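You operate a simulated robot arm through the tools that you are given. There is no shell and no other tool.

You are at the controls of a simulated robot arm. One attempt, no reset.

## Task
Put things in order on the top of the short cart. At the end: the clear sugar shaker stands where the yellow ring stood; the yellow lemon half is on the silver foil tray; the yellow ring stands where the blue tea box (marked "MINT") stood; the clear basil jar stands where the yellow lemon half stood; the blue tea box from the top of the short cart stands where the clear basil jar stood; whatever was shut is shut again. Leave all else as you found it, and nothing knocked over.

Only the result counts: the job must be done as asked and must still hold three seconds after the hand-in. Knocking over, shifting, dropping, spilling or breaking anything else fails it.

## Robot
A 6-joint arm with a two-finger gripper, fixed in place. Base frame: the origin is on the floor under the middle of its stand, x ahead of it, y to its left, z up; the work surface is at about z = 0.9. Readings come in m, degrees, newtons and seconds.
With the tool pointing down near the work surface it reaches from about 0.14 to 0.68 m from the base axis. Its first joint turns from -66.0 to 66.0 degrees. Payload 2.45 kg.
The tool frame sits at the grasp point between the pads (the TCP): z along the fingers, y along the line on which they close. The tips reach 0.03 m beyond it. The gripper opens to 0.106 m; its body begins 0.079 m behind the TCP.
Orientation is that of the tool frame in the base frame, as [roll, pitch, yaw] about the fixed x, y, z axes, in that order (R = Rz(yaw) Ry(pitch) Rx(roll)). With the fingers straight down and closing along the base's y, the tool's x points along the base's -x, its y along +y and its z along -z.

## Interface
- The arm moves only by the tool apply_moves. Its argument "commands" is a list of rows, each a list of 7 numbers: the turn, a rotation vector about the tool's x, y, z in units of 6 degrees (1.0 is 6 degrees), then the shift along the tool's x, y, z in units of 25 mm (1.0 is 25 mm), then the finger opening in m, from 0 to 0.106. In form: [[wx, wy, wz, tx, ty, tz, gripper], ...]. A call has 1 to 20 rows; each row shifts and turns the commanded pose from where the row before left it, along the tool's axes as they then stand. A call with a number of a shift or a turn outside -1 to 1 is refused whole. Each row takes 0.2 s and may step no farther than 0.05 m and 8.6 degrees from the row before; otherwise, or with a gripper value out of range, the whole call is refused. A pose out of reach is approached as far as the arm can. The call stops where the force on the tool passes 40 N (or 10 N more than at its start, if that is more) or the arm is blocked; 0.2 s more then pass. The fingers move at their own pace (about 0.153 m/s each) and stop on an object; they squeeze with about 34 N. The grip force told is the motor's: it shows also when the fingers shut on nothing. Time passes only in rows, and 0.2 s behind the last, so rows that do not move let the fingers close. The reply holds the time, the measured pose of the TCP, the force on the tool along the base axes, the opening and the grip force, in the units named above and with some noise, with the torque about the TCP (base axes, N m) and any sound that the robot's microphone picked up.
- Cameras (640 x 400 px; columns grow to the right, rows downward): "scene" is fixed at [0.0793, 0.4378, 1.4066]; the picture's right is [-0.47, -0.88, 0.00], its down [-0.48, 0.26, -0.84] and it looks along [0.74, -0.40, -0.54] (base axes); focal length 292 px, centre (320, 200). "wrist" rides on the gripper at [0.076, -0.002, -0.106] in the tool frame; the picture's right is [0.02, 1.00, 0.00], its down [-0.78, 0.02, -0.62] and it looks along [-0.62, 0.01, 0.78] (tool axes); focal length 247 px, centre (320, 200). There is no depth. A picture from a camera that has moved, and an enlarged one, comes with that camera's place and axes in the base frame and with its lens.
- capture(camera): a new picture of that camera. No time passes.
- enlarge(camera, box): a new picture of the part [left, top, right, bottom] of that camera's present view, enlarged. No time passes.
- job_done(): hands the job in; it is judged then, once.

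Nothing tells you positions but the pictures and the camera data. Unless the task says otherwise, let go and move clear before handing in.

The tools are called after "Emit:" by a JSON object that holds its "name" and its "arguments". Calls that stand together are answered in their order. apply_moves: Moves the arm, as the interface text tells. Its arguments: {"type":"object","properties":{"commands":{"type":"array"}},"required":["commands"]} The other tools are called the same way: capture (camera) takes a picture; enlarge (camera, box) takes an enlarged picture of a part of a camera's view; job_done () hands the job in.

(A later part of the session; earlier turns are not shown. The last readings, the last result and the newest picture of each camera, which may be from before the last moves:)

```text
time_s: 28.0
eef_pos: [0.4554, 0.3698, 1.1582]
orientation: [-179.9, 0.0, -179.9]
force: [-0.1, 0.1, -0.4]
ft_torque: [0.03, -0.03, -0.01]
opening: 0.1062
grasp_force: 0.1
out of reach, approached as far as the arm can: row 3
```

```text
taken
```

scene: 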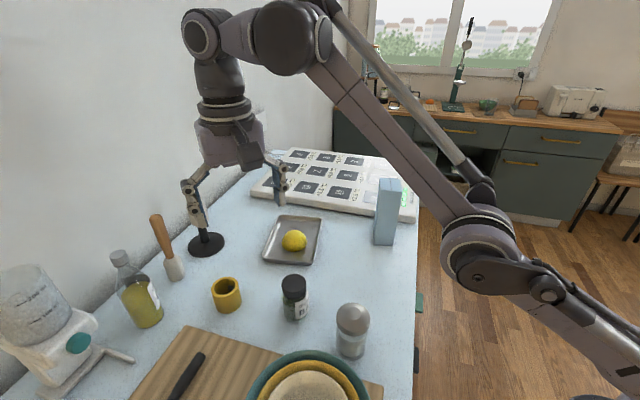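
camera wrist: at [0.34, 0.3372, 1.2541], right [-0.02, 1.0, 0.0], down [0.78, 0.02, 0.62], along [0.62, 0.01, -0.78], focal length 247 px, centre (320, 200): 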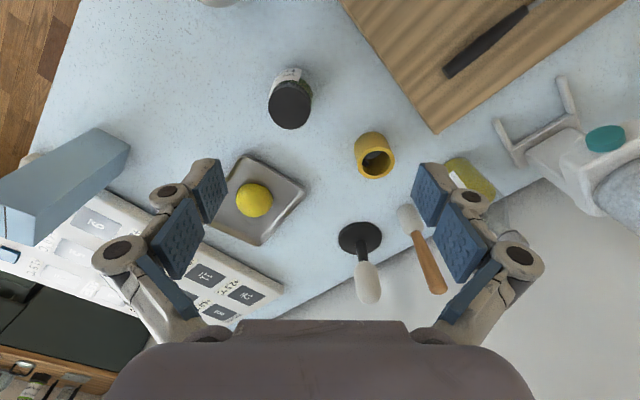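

The arm is almost straight again. I push two rows further outward and then come back by three rows, and look at the elbow.

Emit:
{"name": "apply_moves", "arguments": {"commands": [[0, 0, 0, -0.777, 0.629, 0, 0.106], [0, 0, 0, -0.777, 0.629, 0, 0.106], [0, 0, 0, 0.777, -0.629, 0, 0.106], [0, 0, 0, 0.777, -0.629, 0, 0.106], [0, 0, 0, 0.777, -0.629, 0, 0.106]]}}

Emit:
{"name": "capture", "arguments": {"camera": "scene"}}

```text
time_s: 29.2
eef_pos: [0.4158, 0.3372, 1.1524]
orientation: [-179.9, -0.2, -179.9]
force: [-0.2, 0.3, -0.3]
ft_torque: [-0.01, -0.02, 0.01]
opening: 0.1057
grasp_force: 0.0
out of reach, approached as far as the arm can: row 1, 2, 5
```

```text
taken
```

scene: 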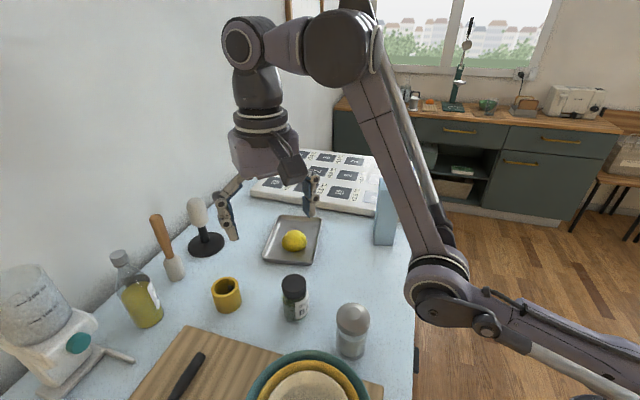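

The elbow is still low. I try larger outward-and-upward steps from a bent pose so the solution crosses over, then come back in.

Emit:
{"name": "apply_moves", "arguments": {"commands": [[0, 0, 0, -0.7, 0.57, -0.7, 0.106], [0, 0, 0, -0.95, 0.77, -1, 0.106], [0, 0, 0, 0.7, -0.57, 0.7, 0.106]]}}

Emit:
{"name": "capture", "arguments": {"camera": "scene"}}

```text
time_s: 30.0
eef_pos: [0.4273, 0.3459, 1.166]
orientation: [180.0, 0.0, 180.0]
force: [0.3, 0.0, 0.4]
ft_torque: [-0.02, 0.0, -0.01]
opening: 0.1059
grasp_force: 0.0
out of reach, approached as far as the arm can: row 2
```

```text
taken
```

scene: 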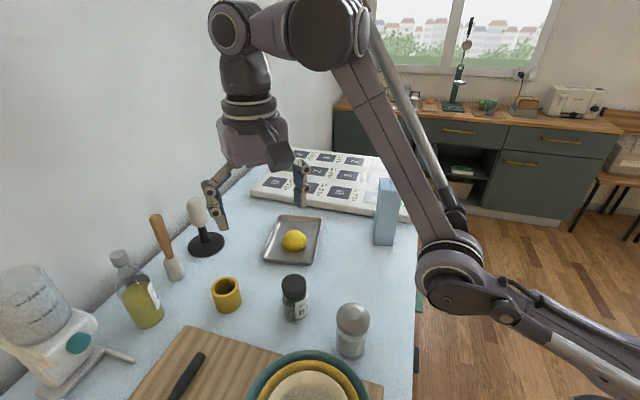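

Still low. I will swing back to the place where the flip happened, over the tray, keeping the arm high and extended, and repeat the same kind of move there.

Emit:
{"name": "apply_moves", "arguments": {"commands": [[0, 0, 0, -0.507, -0.891, 0, 0.106], [0, 0, 0, -0.507, -0.891, 0, 0.106], [0, 0, 0, -0.507, -0.891, 0, 0.106], [0, 0, 0, -0.507, -0.891, 0, 0.106], [0, 0, 0, -0.507, -0.891, 0, 0.106], [0, 0, 0, -0.507, -0.891, 0, 0.106], [0, 0, 0, -0.507, -0.891, 0, 0.106]]}}

Emit:
{"name": "capture", "arguments": {"camera": "scene"}}

```text
time_s: 31.6
eef_pos: [0.5189, 0.1896, 1.1659]
orientation: [-180.0, 0.0, 179.9]
force: [-0.5, 0.4, -0.4]
ft_torque: [0.01, 0.0, 0.02]
opening: 0.1062
grasp_force: 0.0
```

```text
taken
```

scene: 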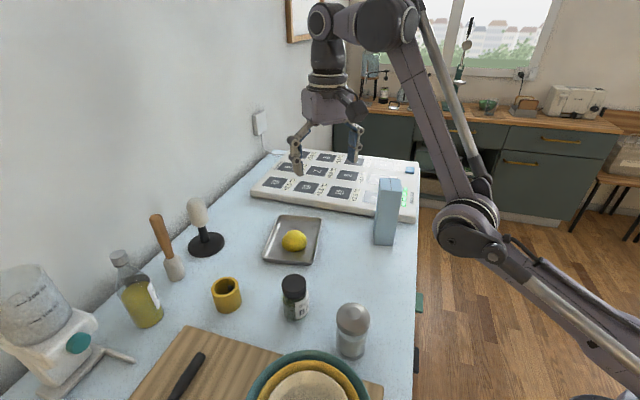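

The arm swung clear of everything. I extend and lower toward the point above the tray.

Emit:
{"name": "apply_moves", "arguments": {"commands": [[0, 0, 0, -0.672, 0.248, 0.928, 0.106], [0, 0, 0, -0.672, 0.248, 0.928, 0.106], [0, 0, 0, -0.672, 0.248, 0.928, 0.106], [0, 0, 0, -0.672, 0.248, 0.928, 0.106], [0, 0, 0, -0.672, 0.248, 0.928, 0.106]]}}

Emit:
{"name": "capture", "arguments": {"camera": "scene"}}

```text
time_s: 32.8
eef_pos: [0.6021, 0.2197, 1.0501]
orientation: [-180.0, 0.1, 179.9]
force: [-0.1, 0.3, -0.4]
ft_torque: [0.0, 0.03, 0.02]
opening: 0.1058
grasp_force: 0.0
```

```text
taken
```

scene: 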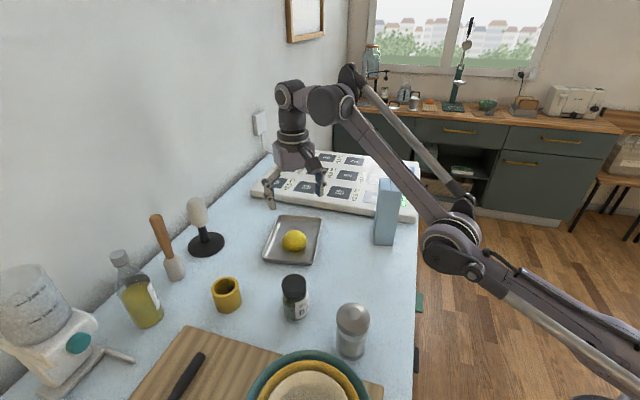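

Now I repeat the small out-of-reach upward step from the same point.

Emit:
{"name": "apply_moves", "arguments": {"commands": [[0, 0, 0, -0.5, 0.2, 0.48, 0.106], [0, 0, 0, 0, 0, -1, 0.106]]}}

Emit:
{"name": "capture", "arguments": {"camera": "scene"}}

```text
time_s: 33.4
eef_pos: [0.6065, 0.2242, 1.0606]
orientation: [-180.0, 0.0, -179.9]
force: [0.3, -0.9, 0.8]
ft_torque: [0.0, -0.04, 0.0]
opening: 0.106
grasp_force: 0.0
out of reach, approached as far as the arm can: row 2
```

```text
taken
```

scene: 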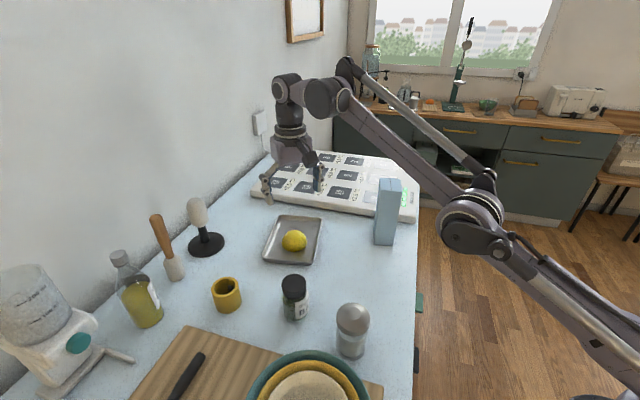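

The arm is nearly straight. I come inward two rows and see which way the elbow goes.

Emit:
{"name": "apply_moves", "arguments": {"commands": [[0, 0, 0, 0.9, -0.33, 0, 0.106], [0, 0, 0, 0.9, -0.33, 0, 0.106]]}}

Emit:
{"name": "capture", "arguments": {"camera": "scene"}}

```text
time_s: 34.0
eef_pos: [0.5653, 0.2067, 1.0629]
orientation: [180.0, 0.0, 179.9]
force: [-0.1, -0.5, -0.7]
ft_torque: [-0.02, 0.02, 0.0]
opening: 0.1061
grasp_force: 0.1
out of reach, approached as far as the arm can: row 2
```

```text
taken
```

scene: 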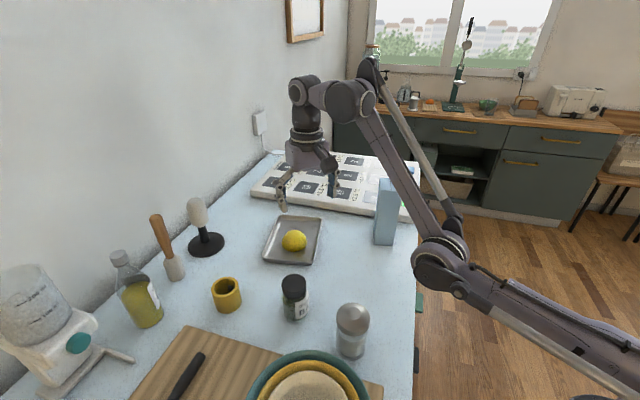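

The elbow is still low. A downward sweep along the limit of reach should bend it the other way, so I go up to the straight pose and then sweep down along the boundary.

Emit:
{"name": "apply_moves", "arguments": {"commands": [[0, 0, 0, 0.2, -0.075, -0.97, 0.106], [0, 0, 0, 0.2, -0.075, -0.97, 0.106], [0, 0, 0, 0.2, -0.075, -0.97, 0.106], [0, 0, 0, 0.2, -0.075, -0.97, 0.106], [0, 0, 0, -0.6, 0.22, 0, 0.106], [0, 0, 0, -0.66, 0.24, 0.7, 0.106], [0, 0, 0, -0.66, 0.24, 0.8, 0.106], [0, 0, 0, -0.66, 0.24, 0.8, 0.106], [0, 0, 0, -0.5, 0.18, 0.9, 0.106]]}}

Emit:
{"name": "capture", "arguments": {"camera": "scene"}}

```text
time_s: 36.0
eef_pos: [0.5985, 0.2207, 1.0797]
orientation: [180.0, 0.0, -180.0]
force: [0.1, -0.5, -0.1]
ft_torque: [-0.02, 0.01, 0.0]
opening: 0.1056
grasp_force: 0.1
out of reach, approached as far as the arm can: row 5, 6, 7, 8
```

```text
taken
```

scene: 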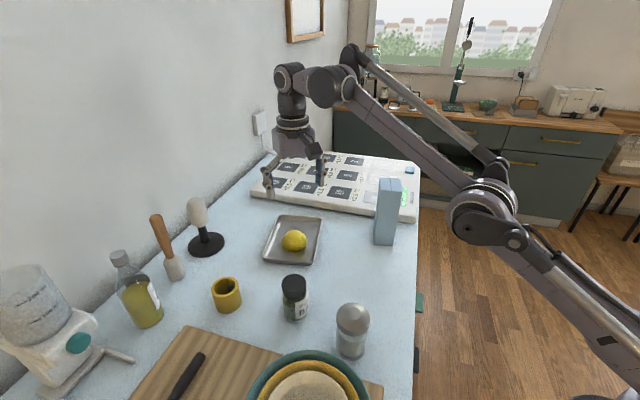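

The elbow looks higher now. I move straight down two rows and check which way it bends.

Emit:
{"name": "apply_moves", "arguments": {"commands": [[0, 0, 0, 0, 0, 0.8, 0.106], [0, 0, 0, 0, 0, 0.8, 0.106]]}}

Emit:
{"name": "capture", "arguments": {"camera": "scene"}}

```text
time_s: 36.6
eef_pos: [0.5985, 0.2218, 1.0408]
orientation: [180.0, 0.0, 180.0]
force: [0.3, -0.1, -0.8]
ft_torque: [-0.01, 0.06, 0.01]
opening: 0.1057
grasp_force: 0.0
```

```text
taken
```

scene: 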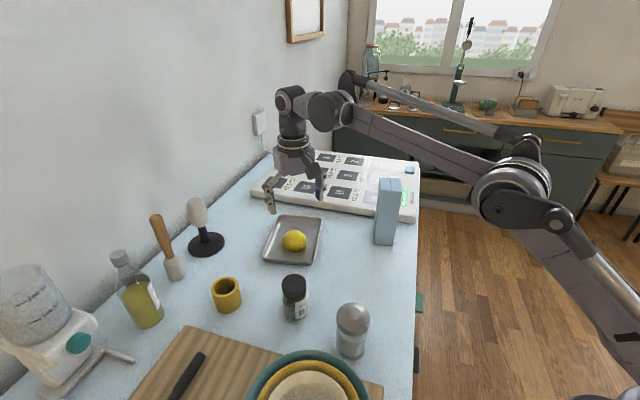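

The elbow is up again and nothing was touched. I now move inward to view the basil jar, staying well within reach.

Emit:
{"name": "apply_moves", "arguments": {"commands": [[0, 0, 0, 0.99, 0.337, 0, 0.106], [0, 0, 0, 0.99, 0.337, -0.1, 0.106], [0, 0, 0, 0.99, 0.337, -0.4, 0.106], [0, 0, 0, 0.99, 0.337, -0.4, 0.106], [0, 0, 0, 0.99, 0.337, -0.4, 0.106], [0, 0, 0, 0.99, 0.337, -0.4, 0.106], [0, 0, 0, 0.99, 0.337, -0.4, 0.106], [0, 0, 0, 0.99, 0.337, -0.4, 0.106], [0, 0, 0, 0.99, 0.337, -0.4, 0.106], [0, 0, 0, 0.99, 0.337, -0.4, 0.106]]}}

Emit:
{"name": "capture", "arguments": {"camera": "wrist"}}

Emit:
{"name": "capture", "arguments": {"camera": "scene"}}

```text
time_s: 38.8
eef_pos: [0.3505, 0.3059, 1.1224]
orientation: [-179.9, -0.1, -179.9]
force: [-0.6, 0.4, 0.2]
ft_torque: [0.01, -0.02, 0.0]
opening: 0.106
grasp_force: 0.0
```

```text
taken
camera wrist: at [0.2746, 0.3032, 1.2294], right [-0.02, 1.0, 0.0], down [0.78, 0.02, 0.62], along [0.62, 0.01, -0.78], focal length 247 px, centre (320, 200)
```

wrist: 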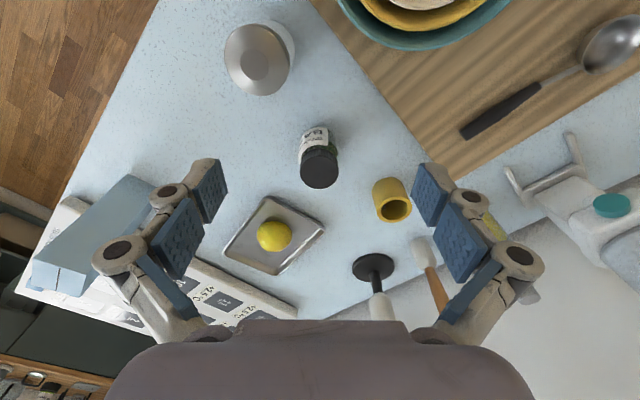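

```text
taken
```

scene: 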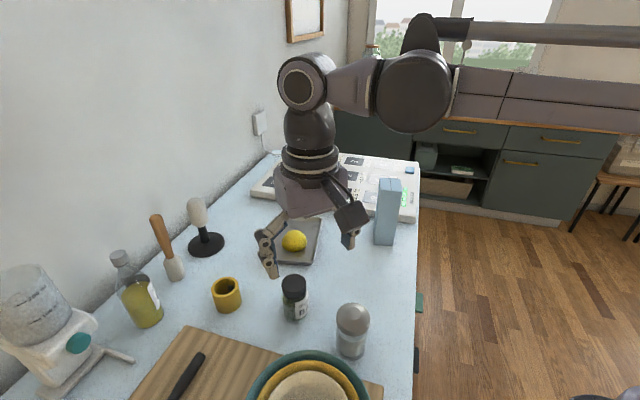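

Good view of the basil jar, ring and shaker from above. I enlarge them to fix their positions.

Emit:
{"name": "enlarge", "arguments": {"camera": "wrist", "box": [270, 110, 430, 230]}}

Emit:
{"name": "enlarge", "arguments": {"camera": "wrist", "box": [200, 10, 360, 110]}}

Emit:
{"name": "enlarge", "arguments": {"camera": "scene", "box": [255, 255, 385, 375]}}

```text
3.33 times, centred on (350, 170) of wrist
camera zoom: at [0.2746, 0.3032, 1.2294], right [-0.02, 1.0, 0.0], down [0.78, 0.02, 0.62], along [0.62, 0.01, -0.78], focal length 823 px, centre (220, 300)
```

zoom: 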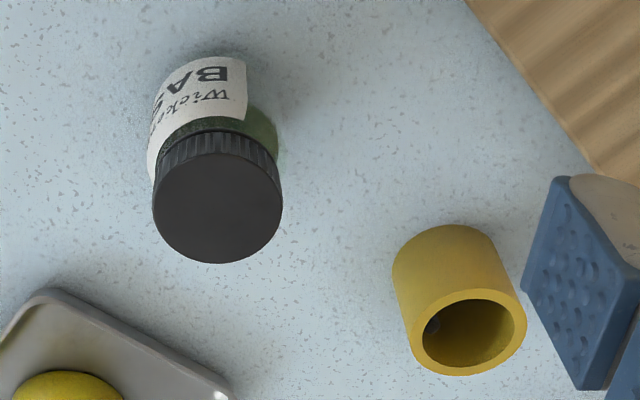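

```text
4.00 times, centred on (280, 60) of wrist
camera zoom: at [0.2746, 0.3032, 1.2294], right [-0.02, 1.0, 0.0], down [0.78, 0.02, 0.62], along [0.62, 0.01, -0.78], focal length 988 px, centre (480, 760)
```

zoom: 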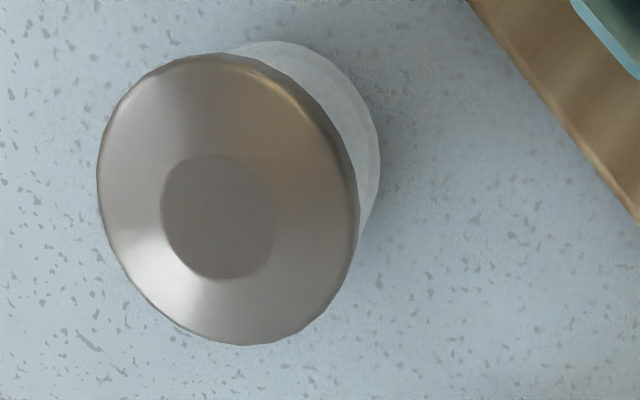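

```text
3.33 times, centred on (320, 315) of scene
camera zoom: at [0.0793, 0.4378, 1.4066], right [-0.47, -0.88, 0.0], down [-0.48, 0.26, -0.84], along [0.74, -0.4, -0.54], focal length 974 px, centre (320, -183)
```

zoom: 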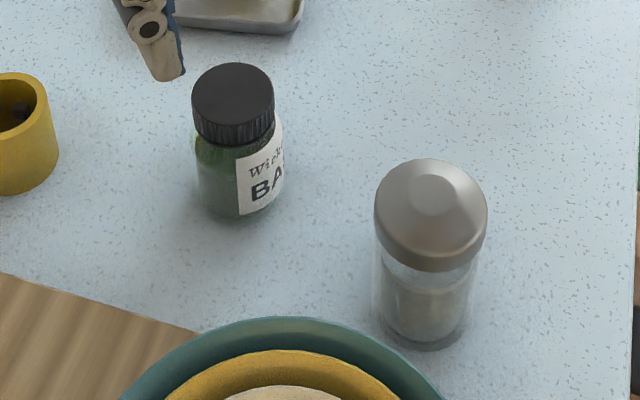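

The basil jar is at (0.427, 0.305), about 86 mm tall; the ring is at (0.5155, 0.4175). I move above the jar and check alignment before going down.

Emit:
{"name": "apply_moves", "arguments": {"commands": [[0, 0, 0, -0.765, -0.01, 0, 0.106], [0, 0, 0, -0.765, -0.01, 0, 0.106], [0, 0, 0, -0.765, -0.01, 0, 0.106], [0, 0, 0, -0.765, -0.01, 0, 0.106], [0, 0, 0, 0, 0, 0.9, 0.106], [0, 0, 0, 0, 0, 0.9, 0.106], [0, 0, 0, 0, 0, 0.9, 0.106], [0, 0, 0, 0, 0, 0.9, 0.106]]}}

Emit:
{"name": "capture", "arguments": {"camera": "wrist"}}

Emit:
{"name": "capture", "arguments": {"camera": "scene"}}

```text
time_s: 40.6
eef_pos: [0.4297, 0.3026, 1.0345]
orientation: [-180.0, 0.1, 180.0]
force: [0.1, 0.0, -0.1]
ft_torque: [0.01, 0.03, 0.02]
opening: 0.1061
grasp_force: 0.1
```

```text
taken
camera wrist: at [0.3529, 0.3002, 1.1407], right [-0.02, 1.0, 0.0], down [0.78, 0.02, 0.62], along [0.62, 0.01, -0.78], focal length 247 px, centre (320, 200)
```

wrist: 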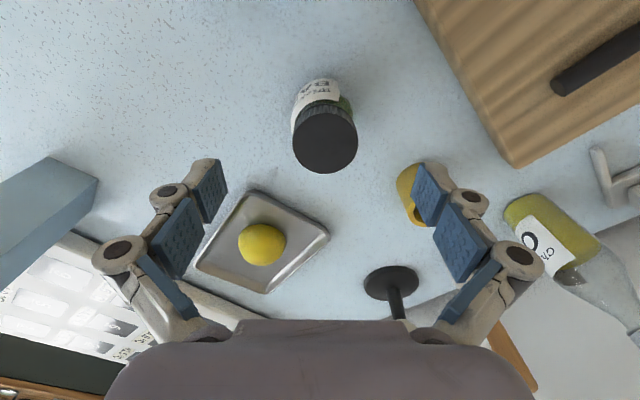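

```text
taken
```

scene: 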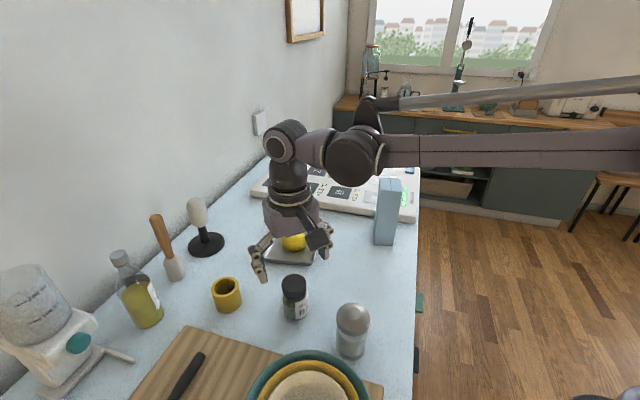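

The jar sits under the fingers, slightly nearer to the base. I make a small correction and go down around it, then close.

Emit:
{"name": "apply_moves", "arguments": {"commands": [[0, 0, 0, 0.12, 0.06, 0.5, 0.106], [0, 0, 0, 0, 0, 0.8, 0.106], [0, 0, 0, 0, 0, 0.8, 0.106], [0, 0, 0, 0, 0, 0.8, 0.106], [0, 0, 0, 0, 0, 0.7, 0.106], [0, 0, 0, 0, 0, 0, 0.106]]}}

Emit:
{"name": "capture", "arguments": {"camera": "wrist"}}

Emit:
{"name": "enlarge", "arguments": {"camera": "scene", "box": [230, 200, 390, 370]}}

```text
time_s: 42.0
eef_pos: [0.4252, 0.3041, 0.9435]
orientation: [180.0, 0.0, 179.9]
force: [0.0, -0.1, 0.1]
ft_torque: [-0.03, 0.0, 0.0]
opening: 0.1059
grasp_force: 0.0
```

```text
taken
camera wrist: at [0.3491, 0.3025, 1.0502], right [-0.02, 1.0, 0.0], down [0.78, 0.02, 0.62], along [0.62, 0.01, -0.78], focal length 247 px, centre (320, 200)
```

wrist: 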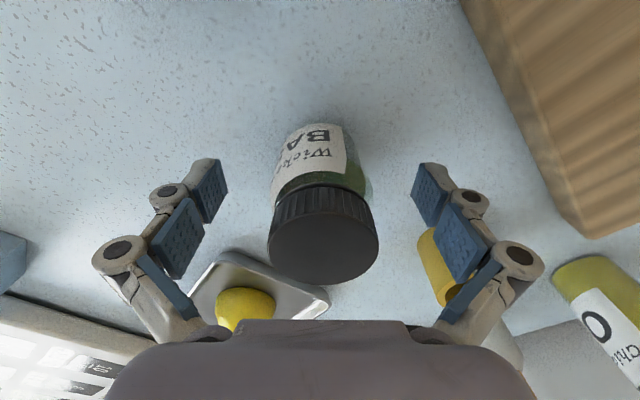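

```text
2.35 times, centred on (310, 285) of scene
camera zoom: at [0.0793, 0.4378, 1.4066], right [-0.47, -0.88, 0.0], down [-0.48, 0.26, -0.84], along [0.74, -0.4, -0.54], focal length 687 px, centre (344, 0)
```

zoom: 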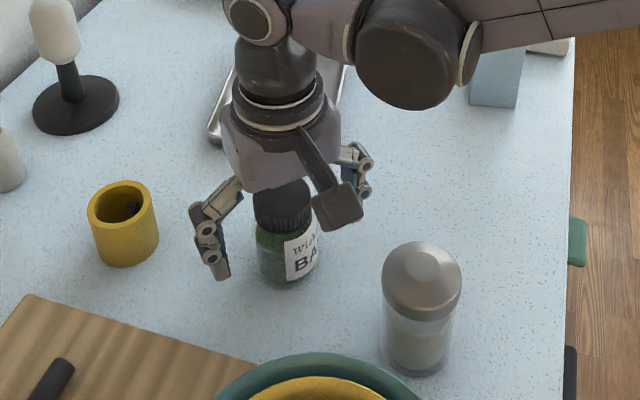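

The jar is centred between the fingers. I close on it.

Emit:
{"name": "apply_moves", "arguments": {"commands": [[0, 0, 0, 0, 0, 0, 0.06], [0, 0, 0, 0, 0, 0, 0.035], [0, 0, 0, 0, 0, 0, 0.035], [0, 0, 0, 0, 0, 0, 0.035]]}}

Emit:
{"name": "capture", "arguments": {"camera": "wrist"}}

Emit:
{"name": "enlarge", "arguments": {"camera": "scene", "box": [230, 200, 390, 370]}}

```text
time_s: 43.0
eef_pos: [0.4241, 0.3045, 0.9437]
orientation: [-180.0, 0.1, 180.0]
force: [0.6, 3.0, 6.0]
ft_torque: [0.06, -0.01, 0.01]
opening: 0.0531
grasp_force: 33.5
```

```text
taken
camera wrist: at [0.349, 0.3027, 1.0506], right [-0.02, 1.0, 0.0], down [0.78, 0.02, 0.62], along [0.62, 0.01, -0.78], focal length 247 px, centre (320, 200)
```

wrist: 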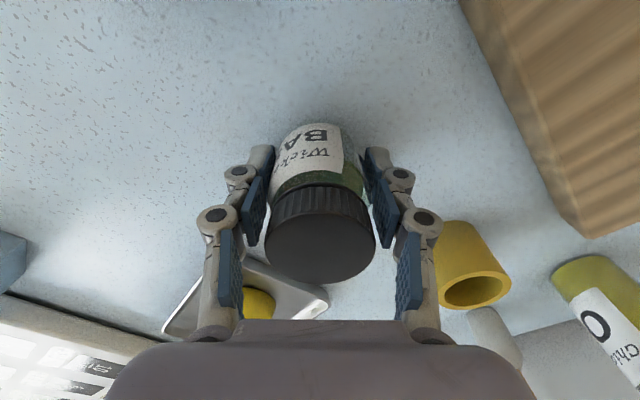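

```text
2.35 times, centred on (310, 285) of scene
camera zoom: at [0.0792, 0.4379, 1.4065], right [-0.47, -0.88, 0.0], down [-0.48, 0.26, -0.84], along [0.74, -0.4, -0.54], focal length 687 px, centre (344, 0)
```

zoom: 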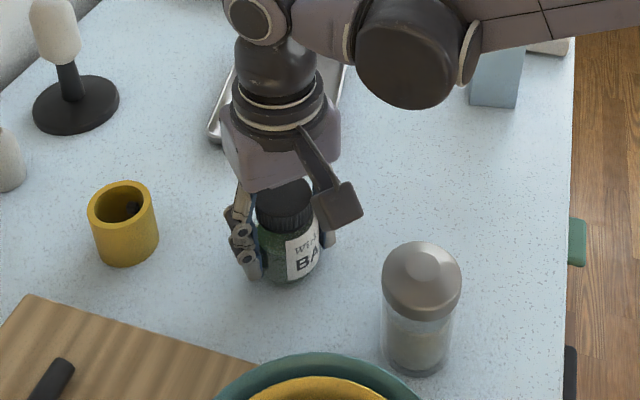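

The jar is held at a 53 mm opening. I lift it and carry it over to the lemon's old spot (0.4155, 0.1475).

Emit:
{"name": "apply_moves", "arguments": {"commands": [[0, 0, 0, 0, 0, -0.3, 0.035], [0, 0, 0, 0, 0, -0.8, 0.035], [0, 0, 0, 0, 0, -1, 0.035], [0, 0, 0, 0.054, -0.897, 0, 0.035], [0, 0, 0, 0.054, -0.897, 0, 0.035], [0, 0, 0, 0.054, -0.897, 0, 0.035], [0, 0, 0, 0.054, -0.897, 0, 0.035], [0, 0, 0, 0.054, -0.897, 0, 0.035], [0, 0, 0, 0.054, -0.897, 0, 0.035], [0, 0, 0, 0.054, -0.897, 0, 0.035]]}}

Emit:
{"name": "capture", "arguments": {"camera": "wrist"}}

Emit:
{"name": "capture", "arguments": {"camera": "scene"}}

```text
time_s: 45.2
eef_pos: [0.417, 0.148, 0.9962]
orientation: [180.0, 0.0, 179.9]
force: [0.4, -1.2, -3.0]
ft_torque: [0.01, 0.03, -0.03]
opening: 0.0532
grasp_force: 34.3
```

```text
taken
camera wrist: at [0.3404, 0.1462, 1.1029], right [-0.02, 1.0, 0.0], down [0.78, 0.02, 0.62], along [0.62, 0.01, -0.78], focal length 247 px, centre (320, 200)
```

wrist: 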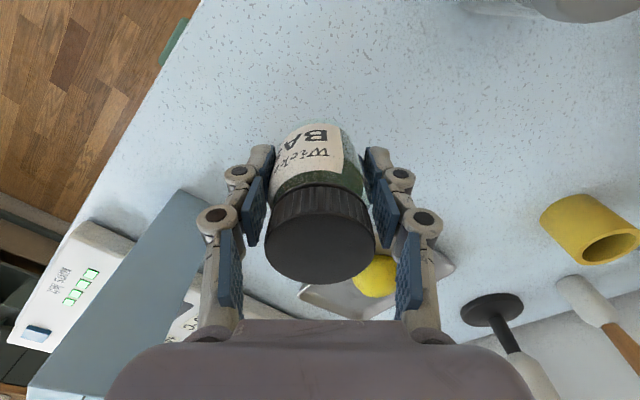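

```text
taken
```

scene: 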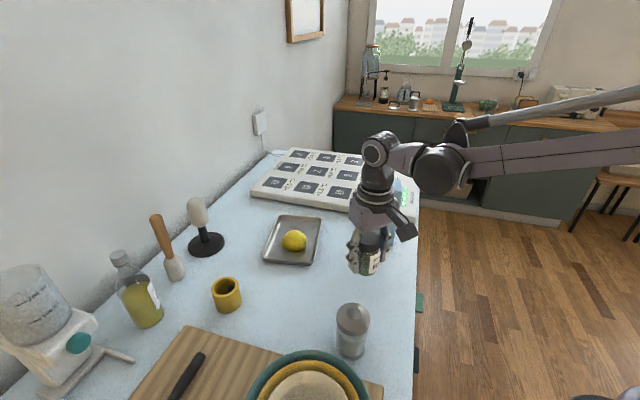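

The jar is over the lemon's old spot within 1–2 mm. I correct slightly and lower it in steps to contact.

Emit:
{"name": "apply_moves", "arguments": {"commands": [[0, 0, 0, 0.05, -0.03, 0.6, 0.035], [0, 0, 0, 0, 0, 0.7, 0.035], [0, 0, 0, 0, 0, 0.6, 0.035], [0, 0, 0, 0, 0, 0.06, 0.035], [0, 0, 0, 0, 0, 0, 0.035]]}}

Emit:
{"name": "apply_moves", "arguments": {"commands": [[0, 0, 0, 0, 0, 0.05, 0.035], [0, 0, 0, 0, 0, 0, 0.035]]}}

Emit:
{"name": "enlarge", "arguments": {"camera": "scene", "box": [310, 200, 430, 320]}}

```text
time_s: 46.4
eef_pos: [0.4135, 0.1466, 0.9487]
orientation: [180.0, 0.0, -180.0]
force: [0.7, -0.8, -3.2]
ft_torque: [0.0, 0.01, -0.02]
opening: 0.0529
grasp_force: 33.7
```

```text
time_s: 47.0
eef_pos: [0.4135, 0.1486, 0.945]
orientation: [179.9, 0.0, 180.0]
force: [-0.3, -0.4, -1.8]
ft_torque: [0.01, 0.0, 0.03]
opening: 0.0531
grasp_force: 34.0
```

```text
3.33 times, centred on (370, 260) of scene
camera zoom: at [0.0793, 0.4378, 1.4065], right [-0.47, -0.88, 0.0], down [-0.48, 0.26, -0.84], along [0.74, -0.4, -0.54], focal length 974 px, centre (153, 0)
```

zoom: 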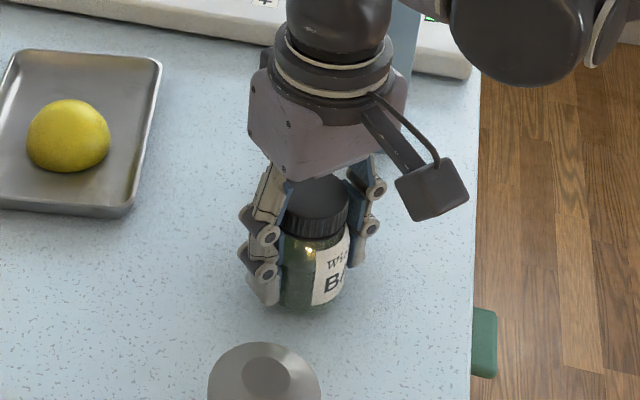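

Emit:
{"name": "apply_moves", "arguments": {"commands": [[0, 0, 0, 0, 0, 0.04, 0.035], [0, 0, 0, 0, 0, 0, 0.035]]}}

Emit:
{"name": "apply_moves", "arguments": {"commands": [[0, 0, 0, 0, 0, 0.04, 0.035], [0, 0, 0, 0, 0, 0, 0.035]]}}

```text
time_s: 47.6
eef_pos: [0.4153, 0.1471, 0.9448]
orientation: [180.0, 0.0, -180.0]
force: [0.0, -0.9, -2.4]
ft_torque: [0.01, 0.02, 0.02]
opening: 0.0529
grasp_force: 33.4
```

```text
time_s: 48.2
eef_pos: [0.4142, 0.1479, 0.9438]
orientation: [180.0, 0.0, -179.9]
force: [1.0, 0.6, 8.6]
ft_torque: [0.07, -0.02, -0.01]
opening: 0.0534
grasp_force: 34.4
```

The jar touches the table (force up to 8.6 N). I open the fingers and rise straight up.

Emit:
{"name": "apply_moves", "arguments": {"commands": [[0, 0, 0, 0, 0, 0, 0.06], [0, 0, 0, 0, 0, 0, 0.075], [0, 0, 0, 0, 0, 0, 0.09], [0, 0, 0, 0, 0, -0.5, 0.09], [0, 0, 0, 0, 0, -1, 0.09], [0, 0, 0, 0, 0, -1, 0.09], [0, 0, 0, 0, 0, -1, 0.09], [0, 0, 0, 0, 0, -1, 0.09]]}}

Emit:
{"name": "capture", "arguments": {"camera": "wrist"}}

Emit:
{"name": "capture", "arguments": {"camera": "scene"}}

```text
time_s: 50.0
eef_pos: [0.4165, 0.1466, 1.0556]
orientation: [-180.0, 0.0, 180.0]
force: [0.3, 0.4, 0.0]
ft_torque: [0.0, 0.01, -0.01]
opening: 0.0899
grasp_force: 0.1
```

```text
taken
camera wrist: at [0.3391, 0.1446, 1.1625], right [-0.02, 1.0, 0.0], down [0.78, 0.02, 0.62], along [0.62, 0.01, -0.78], focal length 247 px, centre (320, 200)
```

wrist: 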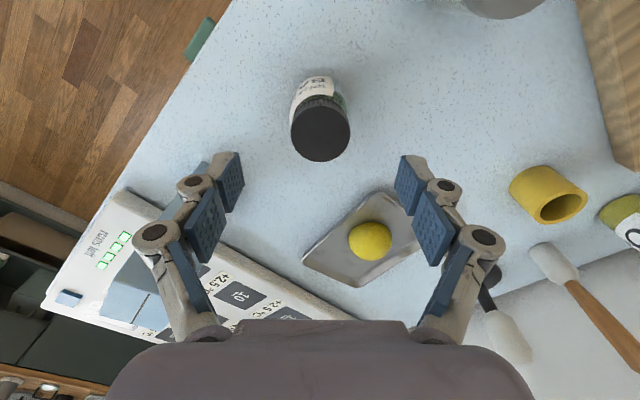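

```text
taken
```

scene: 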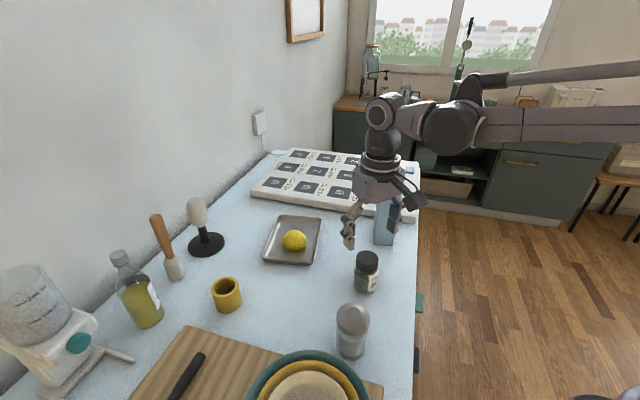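

The basil jar stands where the lemon was. Now I go up and over toward the tea box to measure it from above.

Emit:
{"name": "apply_moves", "arguments": {"commands": [[0, 0, 0, 0, 0, -0.96, 0.106], [0, 0, 0, 0, -0.9, -0.96, 0.106], [0, 0, 0, 0, -0.9, -0.96, 0.106], [0, 0, 0, 0, -0.9, -0.96, 0.106], [0, 0, 0, 0, -0.9, -0.96, 0.106], [0, 0, 0, 0, -0.9, -0.96, 0.106], [0, 0, 0, 0, -0.9, 0, 0.106]]}}

Emit:
{"name": "capture", "arguments": {"camera": "wrist"}}

Emit:
{"name": "enlarge", "arguments": {"camera": "wrist", "box": [240, 60, 400, 200]}}

Emit:
{"name": "capture", "arguments": {"camera": "scene"}}

```text
time_s: 51.6
eef_pos: [0.4131, 0.0124, 1.2]
orientation: [-180.0, 0.0, -179.9]
force: [0.6, 0.4, 0.4]
ft_torque: [0.02, -0.02, 0.0]
opening: 0.1061
grasp_force: 0.0
```

```text
taken
camera wrist: at [0.338, 0.0104, 1.3072], right [-0.02, 1.0, 0.0], down [0.78, 0.02, 0.62], along [0.62, 0.01, -0.78], focal length 247 px, centre (320, 200)
```

wrist: 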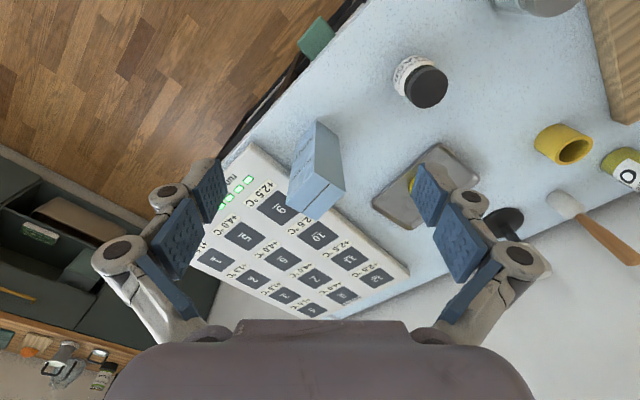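

```text
2.86 times, centred on (320, 130) of wrist
camera zoom: at [0.338, 0.0104, 1.3072], right [-0.02, 1.0, 0.0], down [0.78, 0.02, 0.62], along [0.62, 0.01, -0.78], focal length 706 px, centre (320, 400)
```

zoom: 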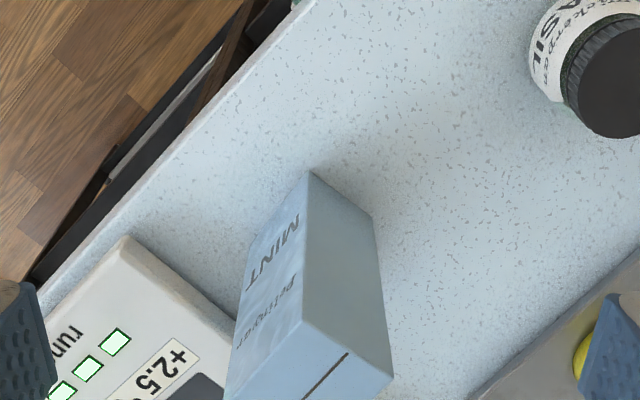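

```text
taken
```

scene: 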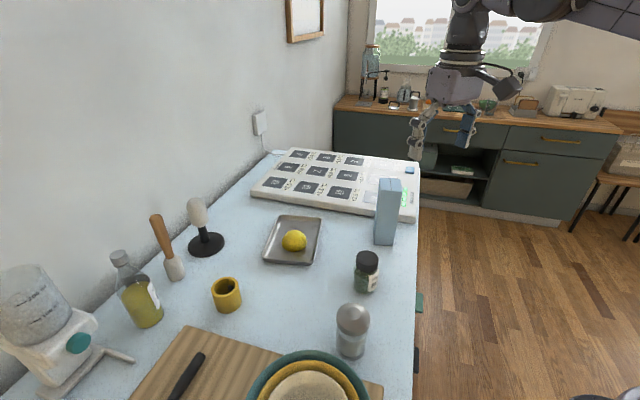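

Emit:
{"name": "enlarge", "arguments": {"camera": "wrist", "box": [260, 110, 380, 230]}}

Emit:
{"name": "enlarge", "arguments": {"camera": "scene", "box": [360, 165, 420, 255]}}

```text
3.33 times, centred on (320, 170) of wrist
camera zoom: at [0.338, 0.0104, 1.3072], right [-0.02, 1.0, 0.0], down [0.78, 0.02, 0.62], along [0.62, 0.01, -0.78], focal length 823 px, centre (320, 300)
```

zoom: 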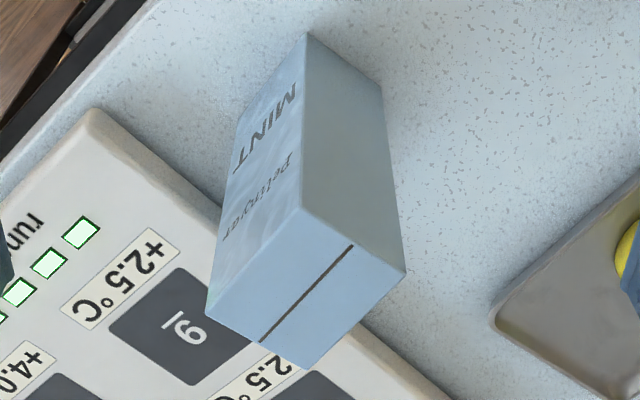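

```text
4.44 times, centred on (390, 210) of scene
camera zoom: at [0.0793, 0.4378, 1.4066], right [-0.47, -0.88, 0.0], down [-0.48, 0.26, -0.84], along [0.74, -0.4, -0.54], focal length 1298 px, centre (9, 156)
```

zoom: 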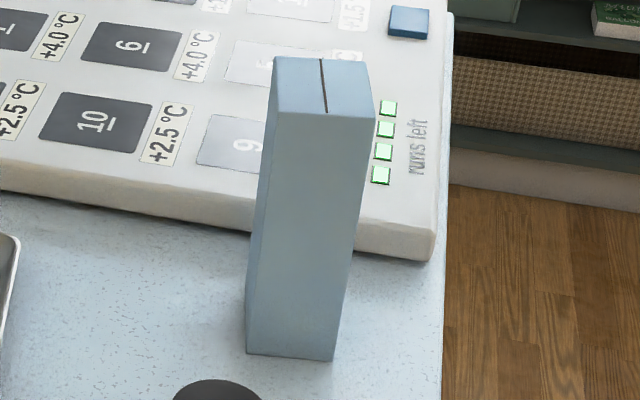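

The tea box is centred at (0.5295, 0.0075), with its short side along about 54° and its top at z = 1.063. I turn the gripper so the fingers close across the short side.

Emit:
{"name": "apply_moves", "arguments": {"commands": [[0, 0, 1, 0, 0, 0, 0.106], [0, 0, 1, 0, 0, 0, 0.106], [0, 0, 1, 0, 0, 0, 0.106], [0, 0, 1, 0, 0, 0, 0.106], [0, 0, 1, 0, 0, 0, 0.106], [0, 0, 1, 0, 0, 0, 0.106], [0, 0, 0.05, 0, 0, 0, 0.106]]}}

Emit:
{"name": "capture", "arguments": {"camera": "wrist"}}

Emit:
{"name": "capture", "arguments": {"camera": "scene"}}

```text
time_s: 53.2
eef_pos: [0.4152, 0.0128, 1.1994]
orientation: [180.0, 0.0, 143.7]
force: [0.1, -0.1, -0.7]
ft_torque: [0.02, 0.02, 0.06]
opening: 0.1061
grasp_force: 0.0
```

```text
taken
camera wrist: at [0.3524, 0.0562, 1.3067], right [0.58, 0.82, 0.0], down [0.64, -0.45, 0.62], along [0.51, -0.36, -0.78], focal length 247 px, centre (320, 200)
```

wrist: 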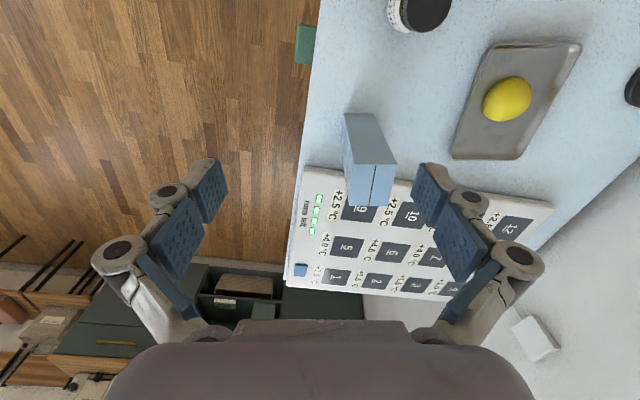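

```text
taken
```

scene: 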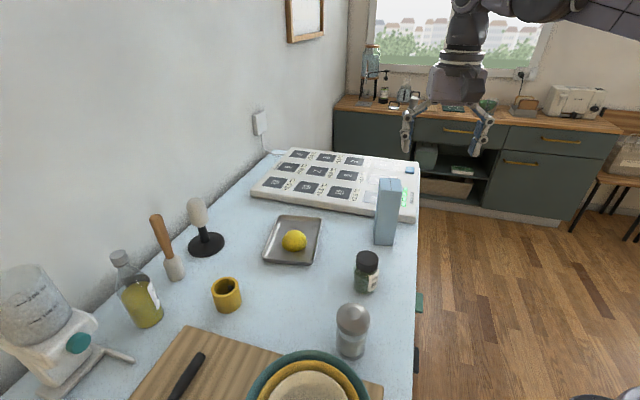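

The fingers are now turned to match the box. I move over it while lowering slightly to stay well inside reach.

Emit:
{"name": "apply_moves", "arguments": {"commands": [[0, 0, 0, -0.957, 0.641, 0.7, 0.106], [0, 0, 0, -0.957, 0.641, 0.7, 0.106], [0, 0, 0, -0.957, 0.641, 0.7, 0.106], [0, 0, 0, -0.957, 0.641, 0.5, 0.106], [0, 0, 0, 0, 0, 0, 0.106]]}}

Emit:
{"name": "capture", "arguments": {"camera": "wrist"}}

Emit:
{"name": "capture", "arguments": {"camera": "scene"}}

```text
time_s: 54.4
eef_pos: [0.5309, 0.0073, 1.1342]
orientation: [179.9, 0.0, 143.7]
force: [0.5, -0.6, 0.7]
ft_torque: [0.05, 0.02, 0.0]
opening: 0.1058
grasp_force: 0.1
```

```text
taken
camera wrist: at [0.4683, 0.0503, 1.2414], right [0.57, 0.82, 0.0], down [0.64, -0.45, 0.62], along [0.51, -0.36, -0.78], focal length 247 px, centre (320, 200)
```

wrist: 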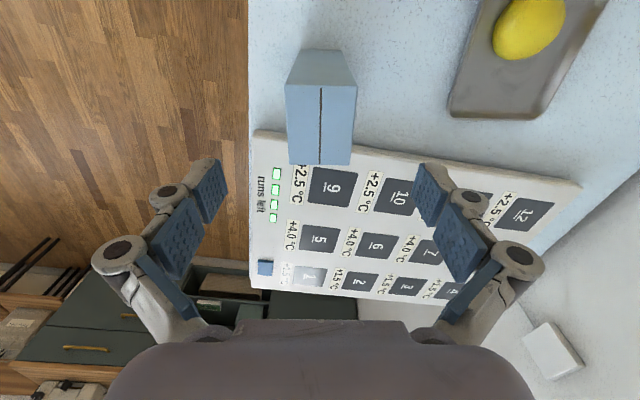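

```text
taken
```

scene: 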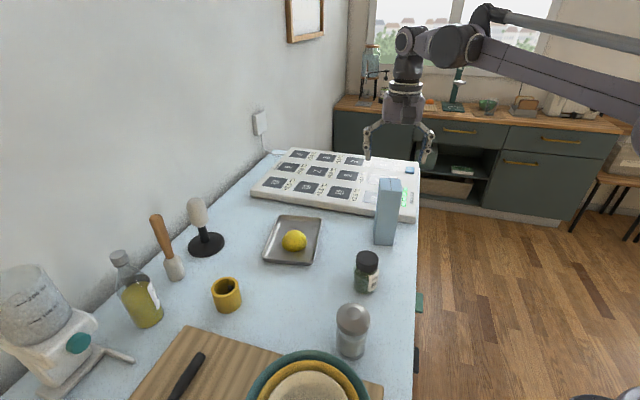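

The box is aligned with the gripper within a few millimetres. I correct by 3 mm and descend around the box top.

Emit:
{"name": "apply_moves", "arguments": {"commands": [[0, 0, 0, 0.12, 0, 0.3, 0.106], [0, 0, 0, 0, 0, 0.7, 0.106], [0, 0, 0, 0, 0, 0.8, 0.106], [0, 0, 0, 0, 0, 0.8, 0.106], [0, 0, 0, 0, 0, 0, 0.106]]}}

Emit:
{"name": "capture", "arguments": {"camera": "wrist"}}

Emit:
{"name": "enlarge", "arguments": {"camera": "scene", "box": [330, 100, 460, 260]}}

```text
time_s: 55.6
eef_pos: [0.5266, 0.0096, 1.0697]
orientation: [179.9, -0.1, 143.7]
force: [1.0, 0.0, -0.7]
ft_torque: [-0.03, 0.0, 0.01]
opening: 0.1059
grasp_force: 0.0
```

```text
taken
camera wrist: at [0.4644, 0.0527, 1.1762], right [0.57, 0.82, 0.0], down [0.64, -0.45, 0.62], along [0.51, -0.36, -0.78], focal length 247 px, centre (320, 200)
```

wrist: 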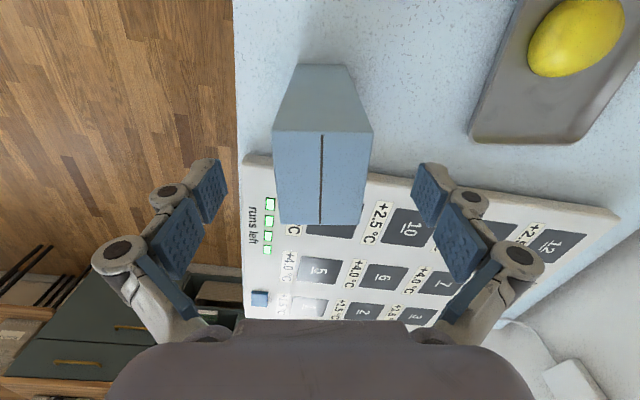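

```text
2.50 times, centred on (395, 180) of scene
camera zoom: at [0.0793, 0.4378, 1.4066], right [-0.47, -0.88, 0.0], down [-0.48, 0.26, -0.84], along [0.74, -0.4, -0.54], focal length 730 px, centre (132, 250)
```

zoom: 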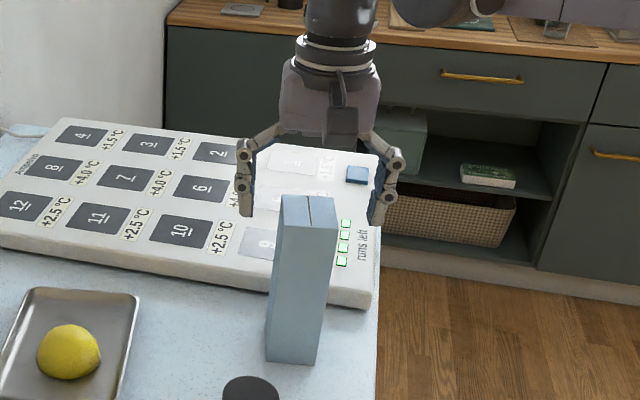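

The box is centred between the fingers. I descend to grip height and close.

Emit:
{"name": "apply_moves", "arguments": {"commands": [[0, 0, 0, 0, 0, 0.8, 0.106], [0, 0, 0, 0, 0, 0.8, 0.106], [0, 0, 0, 0, 0, 0.7, 0.106], [0, 0, 0, 0, 0, 0, 0.07], [0, 0, 0, 0, 0, 0, 0.04], [0, 0, 0, 0, 0, 0, 0.03], [0, 0, 0, 0, 0, 0, 0.03]]}}

Emit:
{"name": "capture", "arguments": {"camera": "wrist"}}

Emit:
{"name": "enlarge", "arguments": {"camera": "scene", "box": [330, 100, 460, 260]}}

```text
time_s: 57.2
eef_pos: [0.5256, 0.0081, 1.0127]
orientation: [180.0, 0.0, 143.7]
force: [0.4, 1.2, 1.4]
ft_torque: [0.02, -0.05, -0.02]
opening: 0.0489
grasp_force: 34.8
```

```text
taken
camera wrist: at [0.4642, 0.052, 1.1188], right [0.57, 0.82, 0.0], down [0.64, -0.45, 0.62], along [0.51, -0.36, -0.78], focal length 247 px, centre (320, 200)
```

wrist: 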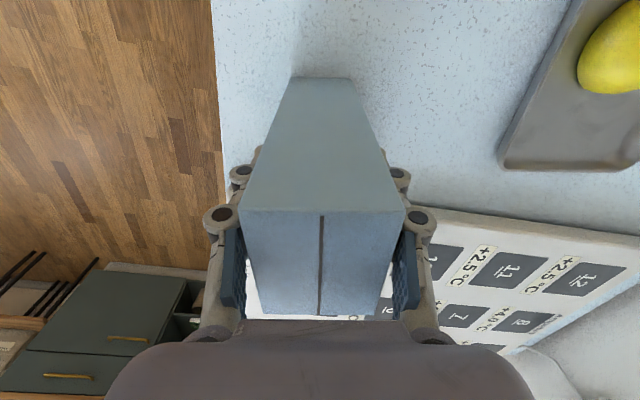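

```text
2.50 times, centred on (395, 180) of scene
camera zoom: at [0.0793, 0.4378, 1.4065], right [-0.47, -0.88, 0.0], down [-0.48, 0.26, -0.84], along [0.74, -0.4, -0.54], focal length 730 px, centre (132, 250)
```

zoom: 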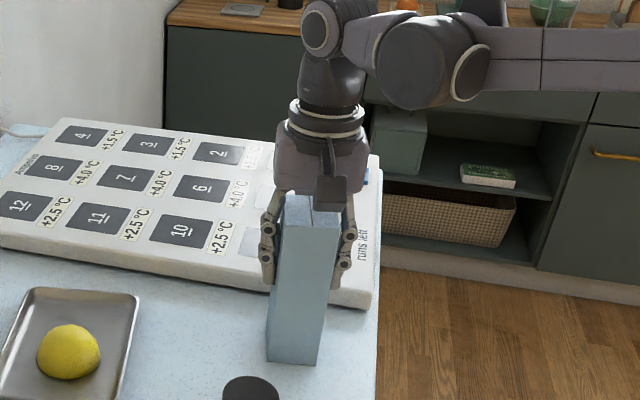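

The box is gripped firmly at 49 mm. I lift it so its bottom clears everything, and check.

Emit:
{"name": "apply_moves", "arguments": {"commands": [[0, 0, 0, 0, 0, -0.4, 0.03], [0, 0, 0, 0, 0, -0.8, 0.03], [0, 0, 0, 0, 0, -0.9, 0.03], [0, 0, 0, 0, 0, -0.9, 0.03], [0, 0, 0, 0, 0, -0.9, 0.03], [0, 0, 0, 0, 0, -0.7, 0.03], [0, 0, 0, 0, 0, 0, 0.03]]}}

Emit:
{"name": "capture", "arguments": {"camera": "scene"}}

```text
time_s: 58.8
eef_pos: [0.527, 0.0084, 1.1284]
orientation: [-180.0, 0.0, 143.7]
force: [0.5, -0.6, -1.2]
ft_torque: [0.02, -0.02, 0.04]
opening: 0.0488
grasp_force: 33.8
```

```text
taken
```

scene: 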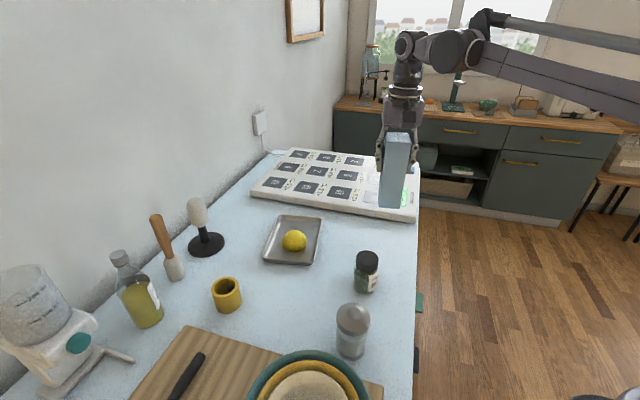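

The box is lifted upright. I carry it over toward the basil jar's old spot (0.4255, 0.3045).

Emit:
{"name": "apply_moves", "arguments": {"commands": [[0, 0, 0, 0.946, 0.649, 0, 0.03], [0, 0, 0, 0.946, 0.649, 0, 0.03], [0, 0, 0, 0.946, 0.649, 0, 0.03], [0, 0, 0, 0.946, 0.649, 0, 0.03], [0, 0, 0, 0.946, 0.649, 0, 0.03], [0, 0, 0, 0.946, 0.649, 0, 0.03]]}}

Emit:
{"name": "capture", "arguments": {"camera": "scene"}}

```text
time_s: 60.2
eef_pos: [0.4705, 0.1726, 1.1285]
orientation: [180.0, 0.1, 143.6]
force: [0.3, 0.6, -0.8]
ft_torque: [0.01, 0.0, 0.02]
opening: 0.0488
grasp_force: 34.0
```

```text
taken
```

scene: 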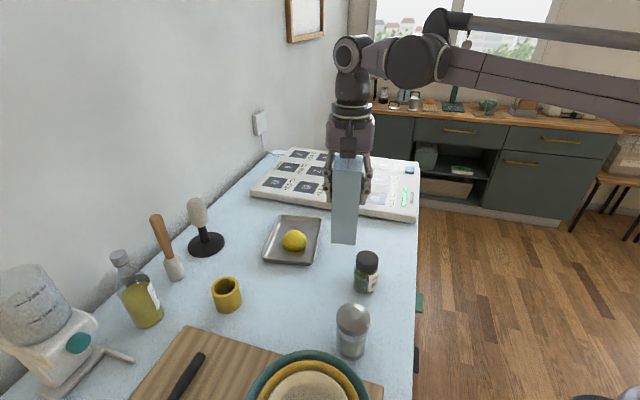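

Emit:
{"name": "apply_moves", "arguments": {"commands": [[0, 0, 0, 0.946, 0.649, 0, 0.03], [0, 0, 0, 0.946, 0.649, 0, 0.03], [0, 0, 0, 0.946, 0.649, 0, 0.03], [0, 0, 0, 0.946, 0.649, 0, 0.03], [0, 0, 0, 0.946, 0.649, 0, 0.03], [0, 0, 0, 0, 0, 0, 0.03]]}}

Emit:
{"name": "capture", "arguments": {"camera": "scene"}}

Emit:
{"name": "capture", "arguments": {"camera": "wrist"}}

```text
time_s: 61.6
eef_pos: [0.4256, 0.3065, 1.1274]
orientation: [-180.0, 0.0, 143.6]
force: [-0.4, 0.0, -1.0]
ft_torque: [0.0, 0.02, -0.02]
opening: 0.049
grasp_force: 33.8
```

```text
taken
```

scene: 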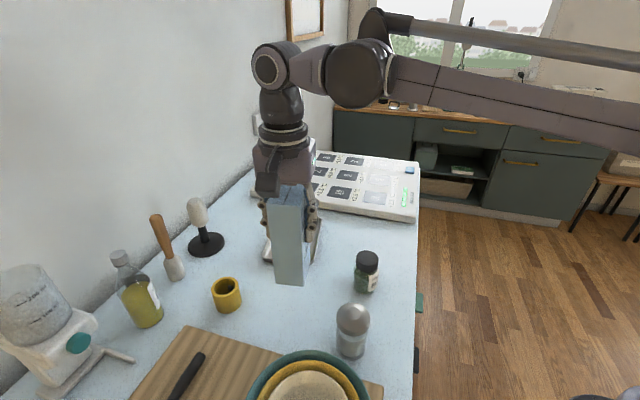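

```text
taken
camera wrist: at [0.3626, 0.3504, 1.2342], right [0.58, 0.82, 0.0], down [0.64, -0.45, 0.62], along [0.51, -0.36, -0.78], focal length 247 px, centre (320, 200)
```

wrist: 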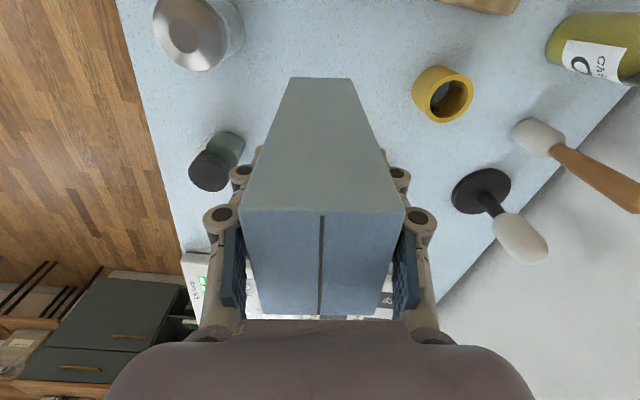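

The box is over the basil spot within 3 mm. I correct and lower it toward the table.

Emit:
{"name": "apply_moves", "arguments": {"commands": [[0, 0, 0, 0.06, -0.07, 0.5, 0.03], [0, 0, 0, 0, 0, 0.9, 0.03], [0, 0, 0, 0, 0, 0.9, 0.03], [0, 0, 0, 0, 0, 0.9, 0.03], [0, 0, 0, 0, 0, 0.7, 0.03], [0, 0, 0, 0, 0, 0.5, 0.03], [0, 0, 0, 0, 0, 0, 0.03]]}}

Emit:
{"name": "capture", "arguments": {"camera": "scene"}}

Emit:
{"name": "capture", "arguments": {"camera": "wrist"}}

```text
time_s: 63.2
eef_pos: [0.4215, 0.3065, 1.0187]
orientation: [-179.9, 0.1, 143.7]
force: [-0.1, 0.1, -0.9]
ft_torque: [-0.01, 0.04, 0.01]
opening: 0.0492
grasp_force: 33.3
```

```text
taken
```

scene: 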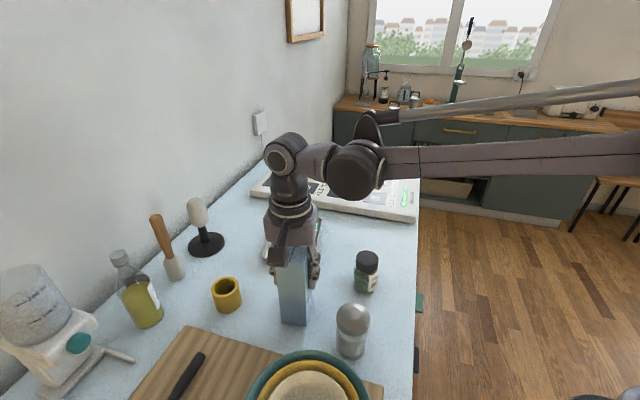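

```text
taken
camera wrist: at [0.3599, 0.3486, 1.1252], right [0.57, 0.82, 0.0], down [0.64, -0.45, 0.62], along [0.51, -0.36, -0.78], focal length 247 px, centre (320, 200)
```

wrist: 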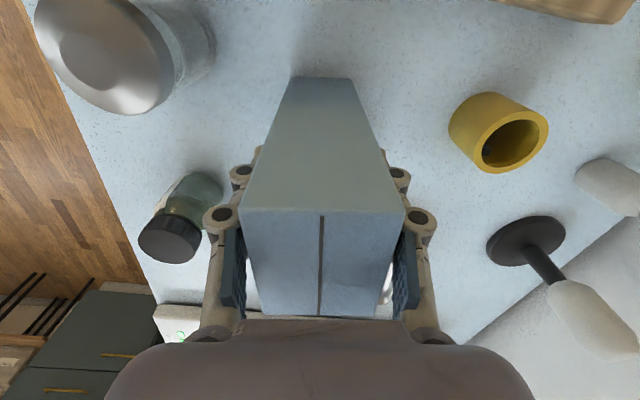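

Box centre is now at about (0.425, 0.303). I lower in fine steps to contact.

Emit:
{"name": "apply_moves", "arguments": {"commands": [[0, 0, 0, 0, 0, 0.12, 0.03], [0, 0, 0, 0, 0, 0, 0.03]]}}

Emit:
{"name": "apply_moves", "arguments": {"commands": [[0, 0, 0, 0, 0, 0.05, 0.03], [0, 0, 0, 0, 0, 0, 0.03]]}}

Emit:
{"name": "apply_moves", "arguments": {"commands": [[0, 0, 0, 0, 0, 0.05, 0.03], [0, 0, 0, 0, 0, 0, 0.03]]}}

```text
time_s: 63.8
eef_pos: [0.4221, 0.305, 1.0163]
orientation: [180.0, 0.0, 143.7]
force: [0.9, -0.2, -0.8]
ft_torque: [-0.02, 0.0, -0.02]
opening: 0.0492
grasp_force: 34.2
```

```text
time_s: 64.4
eef_pos: [0.4232, 0.3064, 1.0142]
orientation: [-180.0, 0.0, 143.7]
force: [0.3, 0.4, -0.2]
ft_torque: [0.02, 0.01, 0.01]
opening: 0.049
grasp_force: 34.4
```

```text
time_s: 65.0
eef_pos: [0.4225, 0.306, 1.0121]
orientation: [179.9, 0.0, 143.7]
force: [0.1, 0.0, 0.5]
ft_torque: [0.0, -0.01, 0.01]
opening: 0.0488
grasp_force: 33.9
```

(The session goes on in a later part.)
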